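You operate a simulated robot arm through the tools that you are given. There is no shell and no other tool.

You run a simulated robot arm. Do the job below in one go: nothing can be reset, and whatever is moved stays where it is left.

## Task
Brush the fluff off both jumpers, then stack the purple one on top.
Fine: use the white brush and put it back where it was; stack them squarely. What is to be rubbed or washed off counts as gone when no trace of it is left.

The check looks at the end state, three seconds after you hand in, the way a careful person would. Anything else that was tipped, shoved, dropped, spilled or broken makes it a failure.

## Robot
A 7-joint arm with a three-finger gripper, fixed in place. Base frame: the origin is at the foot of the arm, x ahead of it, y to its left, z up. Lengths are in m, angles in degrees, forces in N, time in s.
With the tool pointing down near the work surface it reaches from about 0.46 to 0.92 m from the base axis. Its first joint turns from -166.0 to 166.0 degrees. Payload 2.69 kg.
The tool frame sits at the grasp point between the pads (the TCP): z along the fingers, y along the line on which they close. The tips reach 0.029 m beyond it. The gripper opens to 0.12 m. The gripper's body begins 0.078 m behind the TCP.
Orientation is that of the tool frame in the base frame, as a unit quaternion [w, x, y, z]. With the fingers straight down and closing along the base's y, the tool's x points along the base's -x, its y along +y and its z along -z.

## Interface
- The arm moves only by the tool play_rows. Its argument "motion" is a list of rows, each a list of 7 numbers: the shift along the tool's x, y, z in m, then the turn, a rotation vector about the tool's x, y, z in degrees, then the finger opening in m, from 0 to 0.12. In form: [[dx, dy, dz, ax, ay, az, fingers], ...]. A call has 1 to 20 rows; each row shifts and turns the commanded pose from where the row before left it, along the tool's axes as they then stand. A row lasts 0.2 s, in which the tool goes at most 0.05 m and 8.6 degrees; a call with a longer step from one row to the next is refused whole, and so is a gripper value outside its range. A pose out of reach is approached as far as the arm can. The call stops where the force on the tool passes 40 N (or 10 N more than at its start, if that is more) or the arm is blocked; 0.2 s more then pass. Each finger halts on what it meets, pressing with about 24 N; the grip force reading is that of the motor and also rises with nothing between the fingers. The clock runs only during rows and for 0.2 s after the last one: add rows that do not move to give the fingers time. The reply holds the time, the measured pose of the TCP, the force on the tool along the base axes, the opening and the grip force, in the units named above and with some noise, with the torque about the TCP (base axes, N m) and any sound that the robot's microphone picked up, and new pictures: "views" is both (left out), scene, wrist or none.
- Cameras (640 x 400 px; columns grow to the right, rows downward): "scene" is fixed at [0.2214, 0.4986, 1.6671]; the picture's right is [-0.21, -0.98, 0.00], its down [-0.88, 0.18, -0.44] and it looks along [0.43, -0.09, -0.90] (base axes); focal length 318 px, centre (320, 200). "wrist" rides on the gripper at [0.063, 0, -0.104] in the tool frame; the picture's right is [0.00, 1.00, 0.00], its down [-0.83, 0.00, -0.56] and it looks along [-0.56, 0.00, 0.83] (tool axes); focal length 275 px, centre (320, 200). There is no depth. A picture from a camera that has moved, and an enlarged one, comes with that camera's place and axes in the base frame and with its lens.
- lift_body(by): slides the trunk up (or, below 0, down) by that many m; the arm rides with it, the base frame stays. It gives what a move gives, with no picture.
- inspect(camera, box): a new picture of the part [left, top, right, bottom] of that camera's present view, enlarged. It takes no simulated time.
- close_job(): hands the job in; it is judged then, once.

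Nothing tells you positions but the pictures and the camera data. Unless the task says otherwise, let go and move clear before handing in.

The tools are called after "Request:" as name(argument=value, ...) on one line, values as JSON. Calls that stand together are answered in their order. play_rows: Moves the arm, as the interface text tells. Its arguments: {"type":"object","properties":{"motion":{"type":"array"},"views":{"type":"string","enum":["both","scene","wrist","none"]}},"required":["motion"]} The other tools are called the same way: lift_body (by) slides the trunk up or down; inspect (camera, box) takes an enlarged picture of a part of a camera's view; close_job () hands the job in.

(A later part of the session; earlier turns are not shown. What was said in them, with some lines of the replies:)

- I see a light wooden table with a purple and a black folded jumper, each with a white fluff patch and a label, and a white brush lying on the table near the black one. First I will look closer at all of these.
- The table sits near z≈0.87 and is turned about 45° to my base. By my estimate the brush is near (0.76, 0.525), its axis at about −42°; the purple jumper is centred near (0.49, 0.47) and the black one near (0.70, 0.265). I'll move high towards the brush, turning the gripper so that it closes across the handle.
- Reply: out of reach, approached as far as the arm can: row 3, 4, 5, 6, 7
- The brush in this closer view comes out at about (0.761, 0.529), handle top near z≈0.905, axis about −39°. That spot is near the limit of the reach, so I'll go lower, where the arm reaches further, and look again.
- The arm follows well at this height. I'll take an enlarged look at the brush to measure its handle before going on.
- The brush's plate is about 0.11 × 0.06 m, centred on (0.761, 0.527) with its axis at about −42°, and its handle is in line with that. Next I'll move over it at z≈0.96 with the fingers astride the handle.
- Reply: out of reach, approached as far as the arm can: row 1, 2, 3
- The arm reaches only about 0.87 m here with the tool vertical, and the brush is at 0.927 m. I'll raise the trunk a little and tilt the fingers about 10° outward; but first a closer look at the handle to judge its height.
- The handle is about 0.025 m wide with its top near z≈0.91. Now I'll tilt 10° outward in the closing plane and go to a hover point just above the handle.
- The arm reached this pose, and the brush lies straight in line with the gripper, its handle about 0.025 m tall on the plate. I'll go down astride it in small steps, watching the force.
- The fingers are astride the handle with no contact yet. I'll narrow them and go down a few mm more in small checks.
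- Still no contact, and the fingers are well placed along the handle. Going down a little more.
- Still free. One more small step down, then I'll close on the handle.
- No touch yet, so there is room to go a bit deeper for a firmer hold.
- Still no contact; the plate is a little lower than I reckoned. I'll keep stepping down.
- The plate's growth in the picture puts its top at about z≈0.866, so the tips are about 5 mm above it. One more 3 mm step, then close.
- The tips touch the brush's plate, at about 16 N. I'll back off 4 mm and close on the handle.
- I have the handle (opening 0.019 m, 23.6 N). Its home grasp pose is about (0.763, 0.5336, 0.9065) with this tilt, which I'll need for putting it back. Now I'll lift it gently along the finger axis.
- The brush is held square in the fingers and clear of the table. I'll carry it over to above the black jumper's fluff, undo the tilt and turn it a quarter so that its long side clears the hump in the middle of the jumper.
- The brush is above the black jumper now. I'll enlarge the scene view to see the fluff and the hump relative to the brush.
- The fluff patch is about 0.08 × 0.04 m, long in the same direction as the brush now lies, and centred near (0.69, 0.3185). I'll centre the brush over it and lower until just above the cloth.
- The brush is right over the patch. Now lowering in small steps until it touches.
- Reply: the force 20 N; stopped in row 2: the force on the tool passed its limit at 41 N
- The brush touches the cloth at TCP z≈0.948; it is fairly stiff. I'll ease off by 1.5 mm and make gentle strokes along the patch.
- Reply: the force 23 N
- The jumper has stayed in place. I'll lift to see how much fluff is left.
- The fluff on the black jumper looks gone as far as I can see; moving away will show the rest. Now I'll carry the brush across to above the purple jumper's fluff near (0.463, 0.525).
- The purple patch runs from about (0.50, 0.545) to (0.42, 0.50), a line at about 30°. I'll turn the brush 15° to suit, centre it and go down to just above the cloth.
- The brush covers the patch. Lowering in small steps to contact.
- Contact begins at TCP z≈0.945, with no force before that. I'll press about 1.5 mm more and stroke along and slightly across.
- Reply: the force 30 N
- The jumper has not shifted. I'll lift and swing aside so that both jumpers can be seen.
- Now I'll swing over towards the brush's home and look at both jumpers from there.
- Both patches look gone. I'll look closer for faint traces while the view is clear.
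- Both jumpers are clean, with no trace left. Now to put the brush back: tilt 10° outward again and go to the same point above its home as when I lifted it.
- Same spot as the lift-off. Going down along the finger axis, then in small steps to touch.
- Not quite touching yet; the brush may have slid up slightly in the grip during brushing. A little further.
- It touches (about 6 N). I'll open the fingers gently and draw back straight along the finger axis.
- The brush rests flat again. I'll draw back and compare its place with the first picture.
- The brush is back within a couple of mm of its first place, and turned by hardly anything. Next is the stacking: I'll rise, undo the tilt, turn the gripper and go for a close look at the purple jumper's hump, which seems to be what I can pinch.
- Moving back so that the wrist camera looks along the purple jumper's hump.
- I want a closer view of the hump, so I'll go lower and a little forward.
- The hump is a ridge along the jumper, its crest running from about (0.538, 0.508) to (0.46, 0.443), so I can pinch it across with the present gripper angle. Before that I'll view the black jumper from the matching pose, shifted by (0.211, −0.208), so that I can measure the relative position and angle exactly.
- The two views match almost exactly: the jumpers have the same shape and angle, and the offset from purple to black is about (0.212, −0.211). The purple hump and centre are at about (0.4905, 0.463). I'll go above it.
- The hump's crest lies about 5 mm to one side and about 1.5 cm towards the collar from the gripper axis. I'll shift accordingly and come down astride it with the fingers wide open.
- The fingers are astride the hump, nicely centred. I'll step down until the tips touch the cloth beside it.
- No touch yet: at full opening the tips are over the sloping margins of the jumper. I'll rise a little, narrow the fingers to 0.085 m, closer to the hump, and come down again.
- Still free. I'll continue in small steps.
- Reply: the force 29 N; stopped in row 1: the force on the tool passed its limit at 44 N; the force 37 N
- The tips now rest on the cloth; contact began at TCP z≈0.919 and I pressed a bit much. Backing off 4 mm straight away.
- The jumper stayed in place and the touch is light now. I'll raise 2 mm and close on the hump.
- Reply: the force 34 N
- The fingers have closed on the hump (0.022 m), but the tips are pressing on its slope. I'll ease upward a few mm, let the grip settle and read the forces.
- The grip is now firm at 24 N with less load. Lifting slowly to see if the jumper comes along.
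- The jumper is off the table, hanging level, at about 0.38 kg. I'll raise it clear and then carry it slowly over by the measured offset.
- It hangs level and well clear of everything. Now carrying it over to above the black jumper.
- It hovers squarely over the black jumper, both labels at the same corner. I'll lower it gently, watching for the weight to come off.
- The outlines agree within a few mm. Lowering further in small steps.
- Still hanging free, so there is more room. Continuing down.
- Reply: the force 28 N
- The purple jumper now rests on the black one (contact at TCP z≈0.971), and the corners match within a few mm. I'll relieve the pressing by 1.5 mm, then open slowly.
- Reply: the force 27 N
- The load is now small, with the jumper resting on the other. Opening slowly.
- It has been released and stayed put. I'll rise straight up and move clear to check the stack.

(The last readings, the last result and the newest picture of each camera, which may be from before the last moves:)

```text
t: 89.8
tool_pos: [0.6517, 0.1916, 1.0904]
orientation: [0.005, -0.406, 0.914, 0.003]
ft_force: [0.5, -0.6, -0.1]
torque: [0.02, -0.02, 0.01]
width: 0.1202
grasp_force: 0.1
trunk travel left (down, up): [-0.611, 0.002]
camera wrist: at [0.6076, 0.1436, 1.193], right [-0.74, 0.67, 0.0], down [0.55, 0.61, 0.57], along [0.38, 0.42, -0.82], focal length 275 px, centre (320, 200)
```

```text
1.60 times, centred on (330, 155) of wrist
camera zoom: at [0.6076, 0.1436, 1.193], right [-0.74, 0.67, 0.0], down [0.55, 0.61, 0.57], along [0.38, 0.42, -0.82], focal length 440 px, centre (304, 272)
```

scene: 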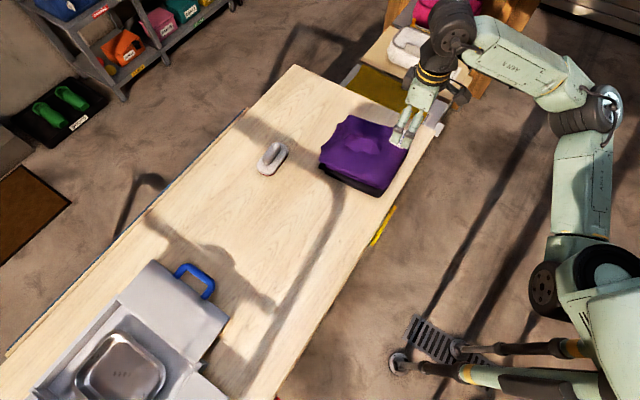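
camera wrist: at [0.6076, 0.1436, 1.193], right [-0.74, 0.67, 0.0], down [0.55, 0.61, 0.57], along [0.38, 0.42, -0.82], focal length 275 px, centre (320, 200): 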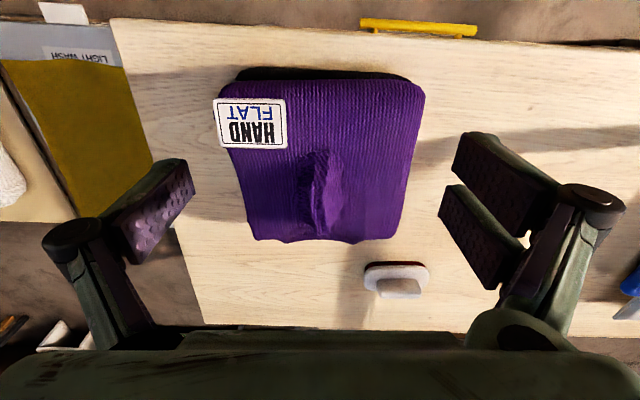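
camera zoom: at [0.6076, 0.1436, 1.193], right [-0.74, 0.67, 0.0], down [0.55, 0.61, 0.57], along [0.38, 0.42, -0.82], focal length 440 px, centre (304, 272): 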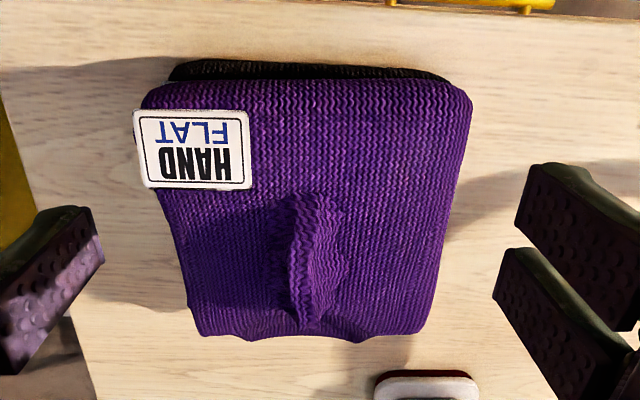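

The stack looks neat. I'll measure its squareness more carefully with enlarged views.

Request:
inspect(camera="wrist", box=[200, 50, 300, 160])

Request:
inspect(camera="wrist", box=[210, 50, 440, 190])

Request:
inspect(camera="scene", box=[310, 140, 400, 200])

```text
3.64 times, centred on (250, 105) of wrist
camera zoom: at [0.6076, 0.1436, 1.193], right [-0.74, 0.67, 0.0], down [0.55, 0.61, 0.57], along [0.38, 0.42, -0.82], focal length 1001 px, centre (574, 546)
```

zoom: 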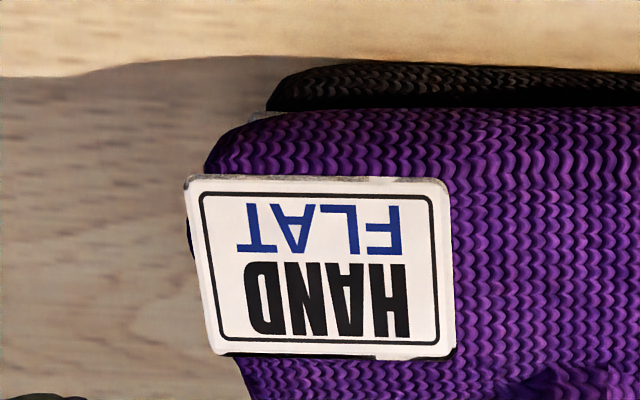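

```text
2.78 times, centred on (325, 120) of wrist
camera zoom: at [0.6076, 0.1436, 1.193], right [-0.74, 0.67, 0.0], down [0.55, 0.61, 0.57], along [0.38, 0.42, -0.82], focal length 766 px, centre (306, 423)
```

zoom: 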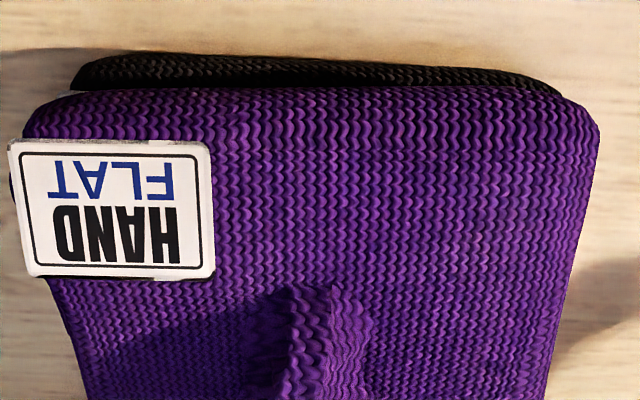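

```text
6.67 times, centred on (355, 170) of scene
camera zoom: at [0.2214, 0.4986, 1.6671], right [-0.21, -0.98, 0.0], down [-0.88, 0.18, -0.44], along [0.43, -0.09, -0.9], focal length 2119 px, centre (87, 400)
```

zoom: 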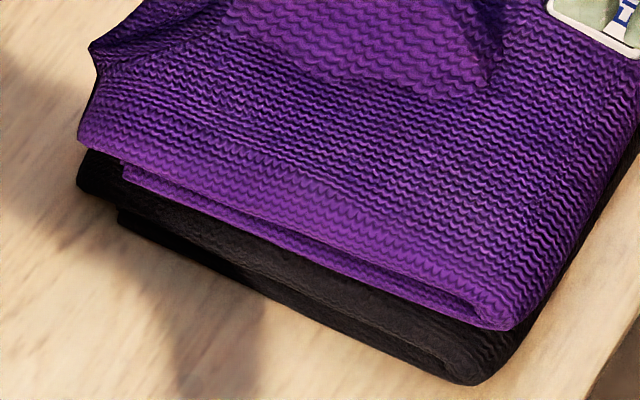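

The purple edges look turned by roughly 3° against the black ones. To measure this exactly, I'll view the purple from the same relative pose as I viewed the black one earlier, raised by the stacking height.

Request:
play_rows(motion=[[-0.0097, 0.0103, 0.0227, 0, 0, 0, 0.12], [0, 0, 0, 0, 0.5, 0, 0.12], [0, 0, 0, 0, 0, 0, 0.12], [0, 0, 0, 0, 0, 0, 0.12]], views="wrist")

Request:
inspect(camera="wrist", box=[180, 60, 460, 260])

```text
t: 90.8
tool_pos: [0.6516, 0.2067, 1.0678]
orientation: [0.001, -0.406, 0.914, 0.002]
ft_force: [0.3, 0.5, -0.5]
torque: [-0.01, -0.03, 0.02]
width: 0.1198
grasp_force: 0.1
trunk travel left (down, up): [-0.611, 0.002]
camera wrist: at [0.6075, 0.1591, 1.1711], right [-0.74, 0.67, 0.0], down [0.55, 0.62, 0.56], along [0.37, 0.42, -0.83], focal length 275 px, centre (320, 200)
```

wrist: 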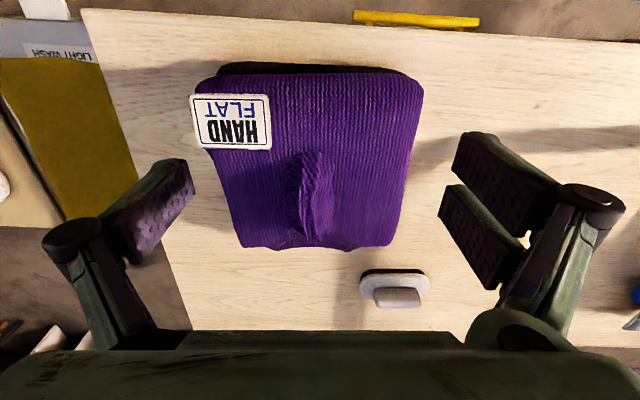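

```text
2.00 times, centred on (320, 160) of wrist
camera zoom: at [0.6075, 0.1591, 1.1711], right [-0.74, 0.67, 0.0], down [0.55, 0.62, 0.56], along [0.37, 0.42, -0.83], focal length 551 px, centre (320, 280)
```

zoom: 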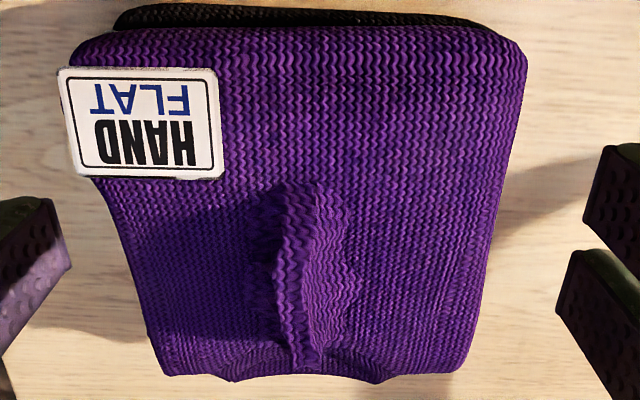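

The centres agree within about 1 mm, but the purple one is turned about 3.5° against the black. I'll re-grip the hump exactly as before, lift a little, turn +3.5° and set it down again.

Request:
play_rows(motion=[[-0.0405, -0.0051, 0, 0, 0, 0, 0.1], [-0.0405, -0.0051, 0, 0, 0, 0, 0.085], [0, 0, 0.03, 0, 0, 0, 0.075], [0, 0, 0.03, 0, 0, 0, 0.07], [0, 0, 0.02, 0, 0, 0, 0.07], [0, 0, 0.01, 0, 0, 0, 0.07], [0, 0, 0, 0, 0, 0, 0.07]], views="both")

Request:
inspect(camera="wrist", box=[170, 60, 470, 280])

```text
t: 92.5
tool_pos: [0.7138, 0.2592, 0.9776]
orientation: [0.001, -0.406, 0.914, 0.001]
ft_force: [-1.2, 0.4, 0.0]
torque: [-0.05, 0.0, -0.02]
width: 0.0701
grasp_force: 0.1
trunk travel left (down, up): [-0.611, 0.002]
camera wrist: at [0.6698, 0.2118, 1.082], right [-0.74, 0.67, 0.0], down [0.55, 0.62, 0.56], along [0.37, 0.42, -0.83], focal length 275 px, centre (320, 200)
```

scene: 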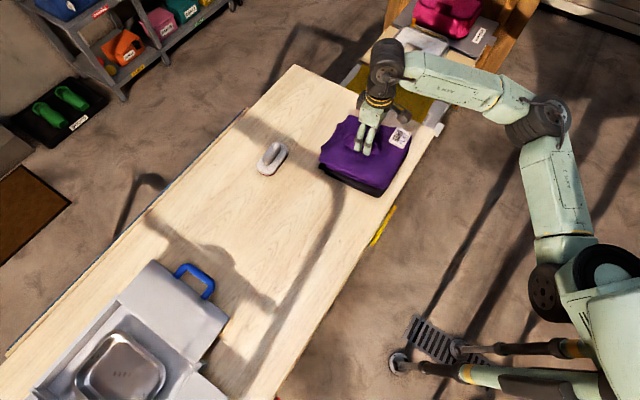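
wrist: 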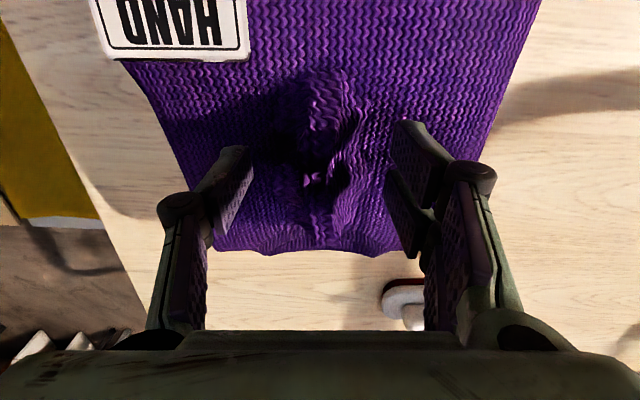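

```text
1.82 times, centred on (320, 170) of wrist
camera zoom: at [0.6698, 0.2118, 1.082], right [-0.74, 0.67, 0.0], down [0.55, 0.62, 0.56], along [0.37, 0.42, -0.83], focal length 500 px, centre (320, 254)
```

zoom: 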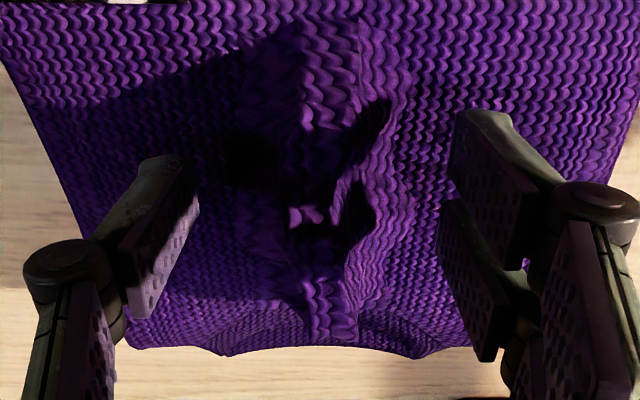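

Aligned over the hump. Going down the last mm and closing.

Request:
play_rows(motion=[[0, 0, 0.004, 0, 0, 0, 0.06], [0, 0, 0.0025, 0, 0, 0, 0.05], [0, 0, 0, 0, 0, 0, 0.03], [0, 0, 0, 0, 0, 0, 0.01], [0, 0, 0, 0, 0, 0, 0.0], [0, 0, 0, 0, 0, 0, 0.0], [0, 0, 0, 0, 0, 0, 0.0]], views="wrist")

```text
t: 94.0
tool_pos: [0.7125, 0.2596, 0.9716]
orientation: [0.001, -0.406, 0.914, 0.001]
ft_force: [-1.7, 1.1, -0.5]
torque: [0.03, 0.1, 0.03]
width: 0.0197
grasp_force: 23.8
trunk travel left (down, up): [-0.611, 0.002]
camera wrist: at [0.6698, 0.2119, 1.0754], right [-0.74, 0.67, 0.0], down [0.55, 0.62, 0.56], along [0.37, 0.42, -0.83], focal length 275 px, centre (320, 200)
```

wrist: 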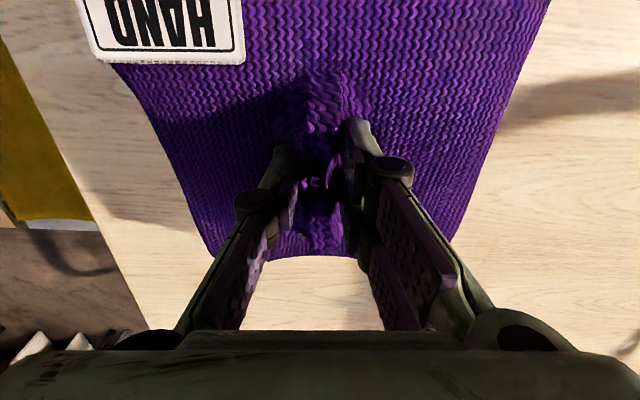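

Good grip with almost no disturbance. Lifting 1.2 cm, then turning 3.5°.

Request:
play_rows(motion=[[0, 0, -0.004, 0, 0, 0, 0.0], [0, 0, -0.004, 0, 0, 0, 0.0], [0, 0, -0.004, 0, 0, 0, 0.0], [0, 0, 0, 0, 0, 0, 0.0], [0, 0, 0, 0, 0, 1.75, 0.0], [0, 0, 0, 0, 0, 1.75, 0.0], [0, 0, 0, 0, 0, 0, 0.0], [0, 0, 0, 0, 0, 0, 0.0]], views="scene")

Request:
inspect(camera="scene", box=[310, 100, 420, 200])

```text
t: 95.8
tool_pos: [0.7142, 0.2597, 0.983]
orientation: [0.001, -0.378, 0.926, 0.002]
ft_force: [0.4, -0.1, -4.5]
torque: [-0.05, 0.07, -0.03]
width: 0.02
grasp_force: 24.5
trunk travel left (down, up): [-0.611, 0.002]
```

scene: 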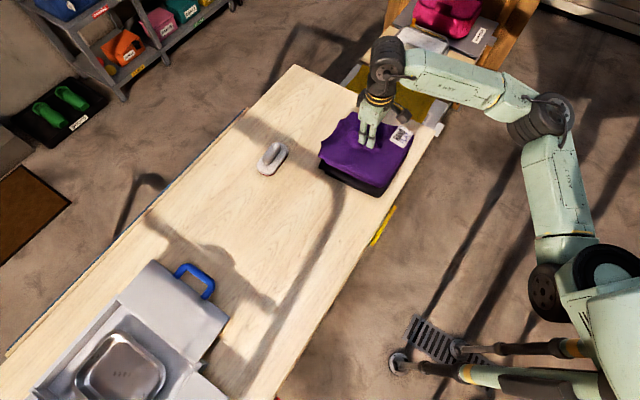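

```text
4.00 times, centred on (365, 150) of scene
camera zoom: at [0.2214, 0.4986, 1.6671], right [-0.21, -0.98, 0.0], down [-0.88, 0.18, -0.44], along [0.43, -0.09, -0.9], focal length 1271 px, centre (140, 400)
```

zoom: 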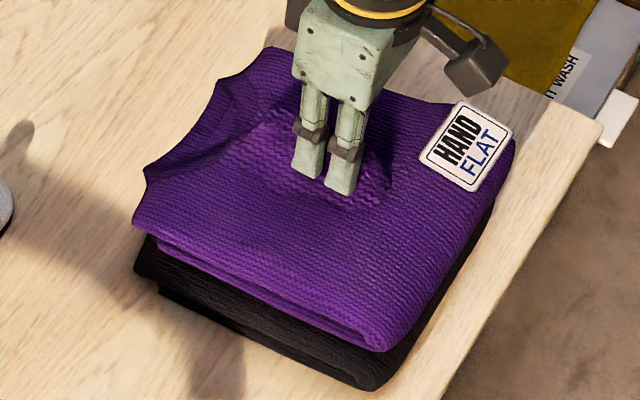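

The purple edges now run parallel to the black ones. Lowering gently.

Request:
play_rows(motion=[[0, 0, 0.004, 0, 0, 0, 0.0], [0, 0, 0.004, 0, 0, 0, 0.0], [0, 0, 0, 0, 0, 0, 0.0]], views="none")

Request:
play_rows(motion=[[0, 0, 0.002, 0, 0, 0, 0.0], [0, 0, 0, 0, 0, 0, 0.0]], views="none")

```text
t: 96.7
tool_pos: [0.7136, 0.2595, 0.9745]
orientation: [0.001, -0.378, 0.926, 0.002]
ft_force: [-0.2, 0.5, -2.8]
torque: [-0.02, 0.04, 0.04]
width: 0.0199
grasp_force: 24.1
trunk travel left (down, up): [-0.611, 0.002]
```

```text
t: 97.2
tool_pos: [0.7138, 0.2604, 0.9729]
orientation: [0.001, -0.378, 0.926, 0.001]
ft_force: [-0.3, 0.0, -3.9]
torque: [-0.06, 0.04, -0.01]
width: 0.0199
grasp_force: 23.8
trunk travel left (down, up): [-0.611, 0.002]
```

Request:
play_rows(motion=[[0, 0, 0.0015, 0, 0, 0, 0.0], [0, 0, 0, 0, 0, 0, 0.0]], views="none")

```text
t: 97.8
tool_pos: [0.714, 0.2587, 0.9708]
orientation: [0.001, -0.378, 0.926, 0.001]
ft_force: [0.7, 0.2, -1.0]
torque: [-0.17, 0.16, 0.04]
width: 0.0199
grasp_force: 24.4
trunk travel left (down, up): [-0.611, 0.002]
```

It is just touching. One more millimetre, then release.

Request:
play_rows(motion=[[0, 0, 0.001, 0, 0, 0, 0.0], [0, 0, 0, 0, 0, 0, 0.0]], views="none")

Request:
play_rows(motion=[[0, 0, 0, 0, 0, 0, 0.023], [0, 0, 0, 0, 0, 0, 0.027], [0, 0, 0, 0, 0, 0, 0.032], [0, 0, 0, 0, 0, 0, 0.038], [0, 0, 0, 0, 0, 0, 0.046], [0, 0, 0, 0, 0, 0, 0.054], [0, 0, 0, 0, 0, 0, 0.06], [0, 0, 0, 0, 0, 0, 0.06]], views="scene")

Request:
inspect(camera="scene", box=[310, 100, 420, 200])

```text
t: 98.5
tool_pos: [0.7121, 0.2597, 0.9715]
orientation: [0.002, -0.377, 0.926, 0.002]
ft_force: [3.0, 1.1, 8.2]
torque: [-0.33, 0.3, 0.03]
width: 0.0198
grasp_force: 24.3
trunk travel left (down, up): [-0.611, 0.002]
```

```text
t: 100.2
tool_pos: [0.713, 0.2606, 0.9714]
orientation: [0.0, -0.378, 0.926, 0.001]
ft_force: [-0.1, 0.1, 0.0]
torque: [-0.05, 0.0, 0.01]
width: 0.0598
grasp_force: 0.0
trunk travel left (down, up): [-0.611, 0.002]
```

scene: 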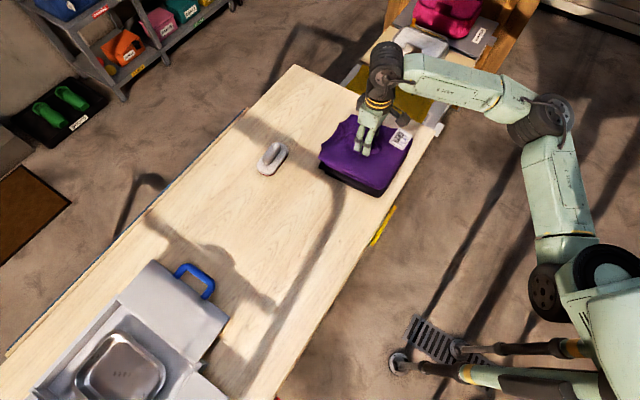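

```text
4.00 times, centred on (365, 150) of scene
camera zoom: at [0.2214, 0.4986, 1.6671], right [-0.21, -0.98, 0.0], down [-0.88, 0.18, -0.44], along [0.43, -0.09, -0.9], focal length 1271 px, centre (140, 400)
```

zoom: 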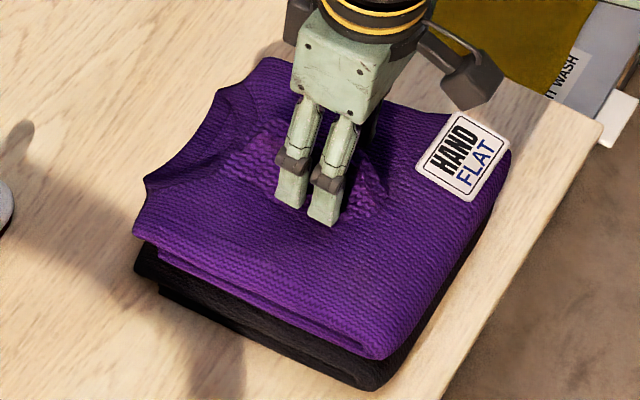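

Released and steady. Rising clear and returning to the comparison viewpoint.

Request:
play_rows(motion=[[0, 0, -0.01, 0, 0, 0, 0.06], [0, 0, -0.03, 0, 0, 0, 0.07], [0, 0, -0.03, 0, 0, 0, 0.09], [0, 0, -0.03, 0, 0, 0, 0.11], [0, 0, 0, 0, 0, -3.5, 0.12], [0.0413, 0.0048, 0.002, 0, 0, 0, 0.12], [0.0413, 0.0048, 0.0017, 0, 0, 0, 0.12], [0, 0, 0, 0, 0, 0, 0.12], [0, 0, 0, 0, 0, 0, 0.12]], views="both")

Request:
inspect(camera="wrist", box=[180, 60, 460, 260])

Request:
inspect(camera="scene", box=[310, 100, 420, 200])

```text
t: 102.2
tool_pos: [0.6499, 0.2026, 1.0661]
orientation: [0.001, -0.406, 0.914, 0.002]
ft_force: [0.9, -0.7, -0.3]
torque: [0.01, 0.03, -0.01]
width: 0.1201
grasp_force: 0.1
trunk travel left (down, up): [-0.611, 0.002]
camera wrist: at [0.6068, 0.1551, 1.1703], right [-0.74, 0.67, 0.0], down [0.55, 0.62, 0.56], along [0.37, 0.42, -0.83], focal length 275 px, centre (320, 200)
```

scene: 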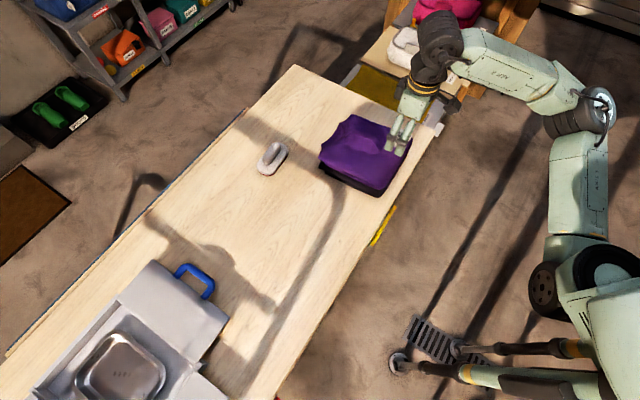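
wrist: 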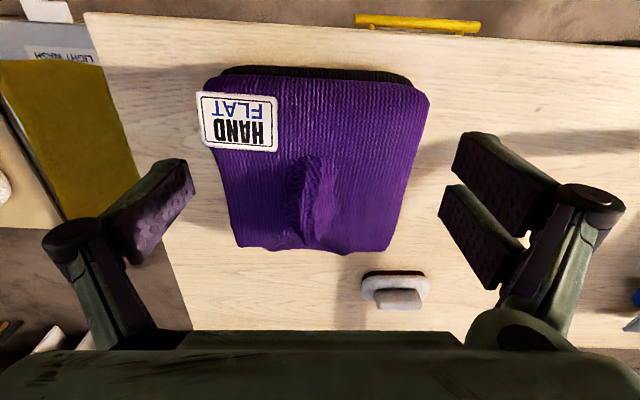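

```text
2.00 times, centred on (320, 160) of wrist
camera zoom: at [0.6068, 0.1551, 1.1703], right [-0.74, 0.67, 0.0], down [0.55, 0.62, 0.56], along [0.37, 0.42, -0.83], focal length 551 px, centre (320, 280)
```

zoom: 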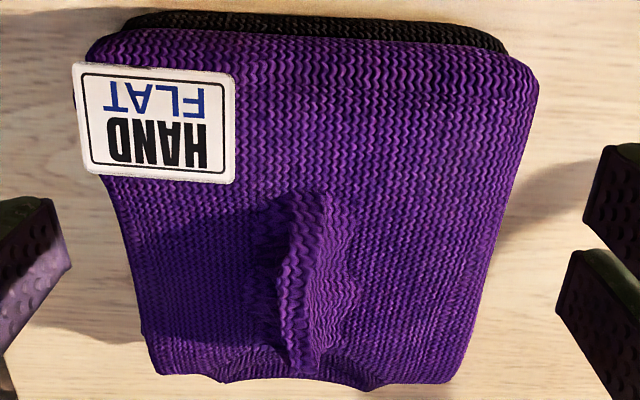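

```text
4.00 times, centred on (365, 150) of scene
camera zoom: at [0.2214, 0.4986, 1.6671], right [-0.21, -0.98, 0.0], down [-0.88, 0.18, -0.44], along [0.43, -0.09, -0.9], focal length 1271 px, centre (140, 400)
```

zoom: 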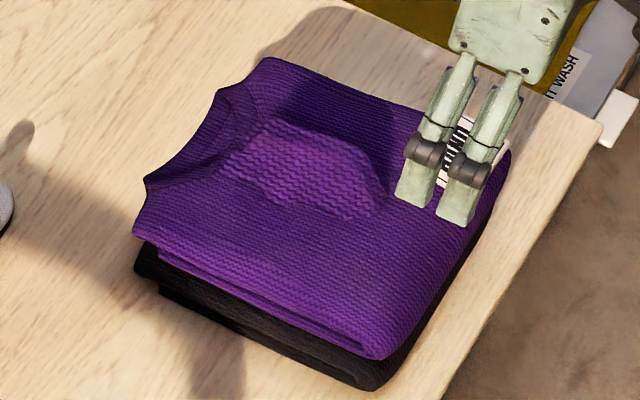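

The label edges and sides are now parallel to the black one's, and the positions agree within about 2 mm. I'll draw the arm well clear and make a last check of everything.

Request:
play_rows(motion=[[0, 0, -0.04, 0, 0, 0, 0.12], [0, 0, -0.03, 0, 0, 0, 0.12], [0.025, 0.03, -0.01, 0, 0, 0, 0.12], [0.03, 0.03, 0, 0, 0, 0, 0.12], [0.03, 0.03, 0, 0, 0, 0, 0.12], [0.03, 0.01, 0, 0, 0, 0, 0.12], [0.03, 0, 0, 0, 0, 0, 0.12], [0, 0, 0, 0, 0, 0, 0.12], [0, 0, 0, 0, 0, 0, 0.12]], views="both")

Request:
inspect(camera="scene", box=[310, 100, 420, 200])

Request:
inspect(camera="scene", box=[240, 130, 310, 185])

Request:
inspect(camera="scene", box=[0, 180, 320, 380])

```text
t: 104.2
tool_pos: [0.4787, 0.1631, 1.1456]
orientation: [0.001, -0.407, 0.914, 0.001]
ft_force: [0.6, -0.3, -0.2]
torque: [-0.03, 0.0, -0.05]
width: 0.1198
grasp_force: 0.1
trunk travel left (down, up): [-0.611, 0.002]
camera wrist: at [0.4352, 0.1158, 1.2494], right [-0.74, 0.67, 0.0], down [0.55, 0.62, 0.56], along [0.37, 0.42, -0.83], focal length 275 px, centre (320, 200)
```

scene: 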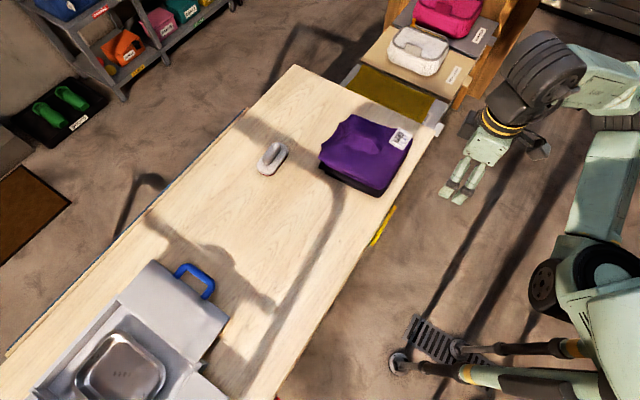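
wrist: 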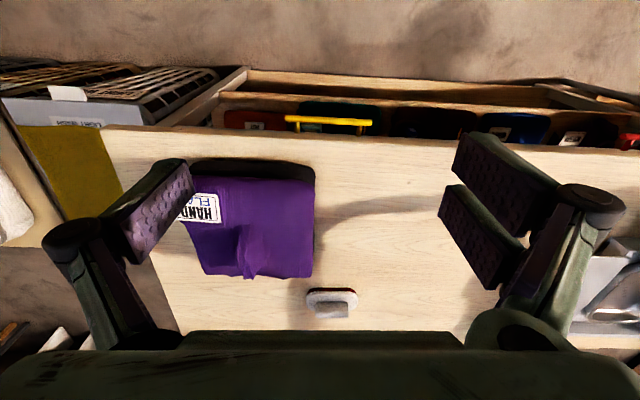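

```text
4.00 times, centred on (365, 150) of scene
camera zoom: at [0.2214, 0.4986, 1.6671], right [-0.21, -0.98, 0.0], down [-0.88, 0.18, -0.44], along [0.43, -0.09, -0.9], focal length 1271 px, centre (140, 400)
```

zoom: 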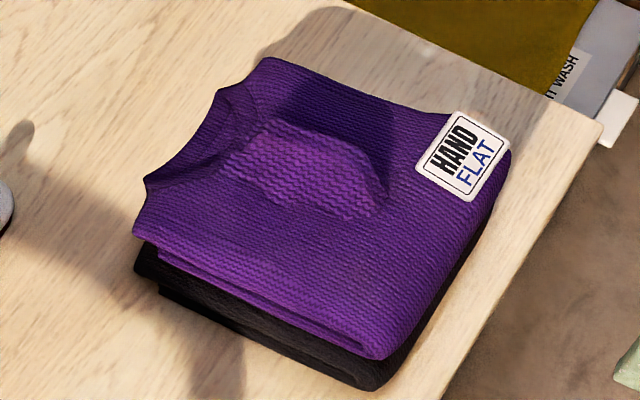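

```text
7.27 times, centred on (275, 158) of scene
camera zoom: at [0.2214, 0.4986, 1.6671], right [-0.21, -0.98, 0.0], down [-0.88, 0.18, -0.44], along [0.43, -0.09, -0.9], focal length 2312 px, centre (647, 509)
```

zoom: 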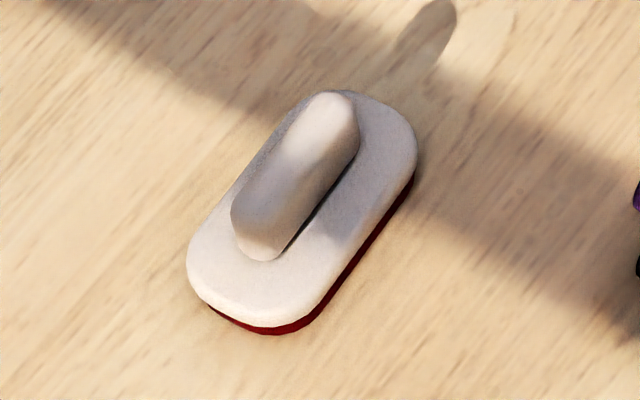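

```text
2.00 times, centred on (160, 280) of scene
camera zoom: at [0.2214, 0.4986, 1.6671], right [-0.21, -0.98, 0.0], down [-0.88, 0.18, -0.44], along [0.43, -0.09, -0.9], focal length 636 px, centre (640, 40)
```

zoom: 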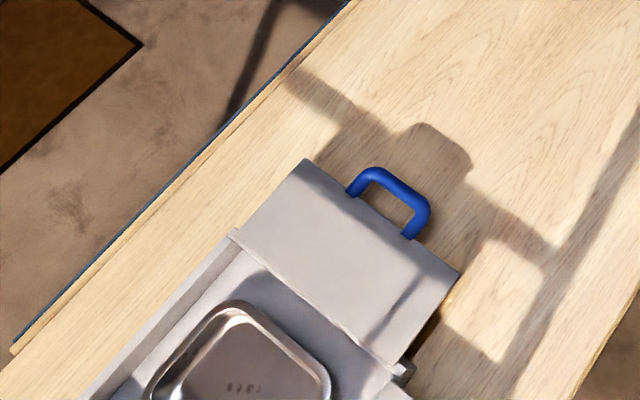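

Everything checks out. Both jumpers are free of fluff, the purple one lies squarely on the black one with the labels at the same corner, the brush is back in its place, nothing else has moved and the arm is clear. Handing in.

Request:
close_job()

```text
The job is handed in.
```

I brushed both jumpers, stacked the purple one on the black one and handed the job in. I don't know yet how it was judged.

- **Fluff:** I saw no trace left on either jumper in the enlarged views after brushing.
- **Brush:** I used the white brush. It is back on the table within a couple of mm of where it was, turned by about 2°.
- **Stack:** The purple jumper sits centred on the black one to within about 2 mm, with both labels at the same corner. It was turned about 3.5° when I first set it down, so I picked it up again and straightened it.
- **Everything else:** I saw nothing else moved. The black jumper stayed where it was. The gripper is empty and clear of the table.

Force readings briefly passed the 40 N stop limit twice: once lowering the brush onto the black jumper, and once lowering the fingers onto the purple one. I backed off each time, and neither jumper moved.
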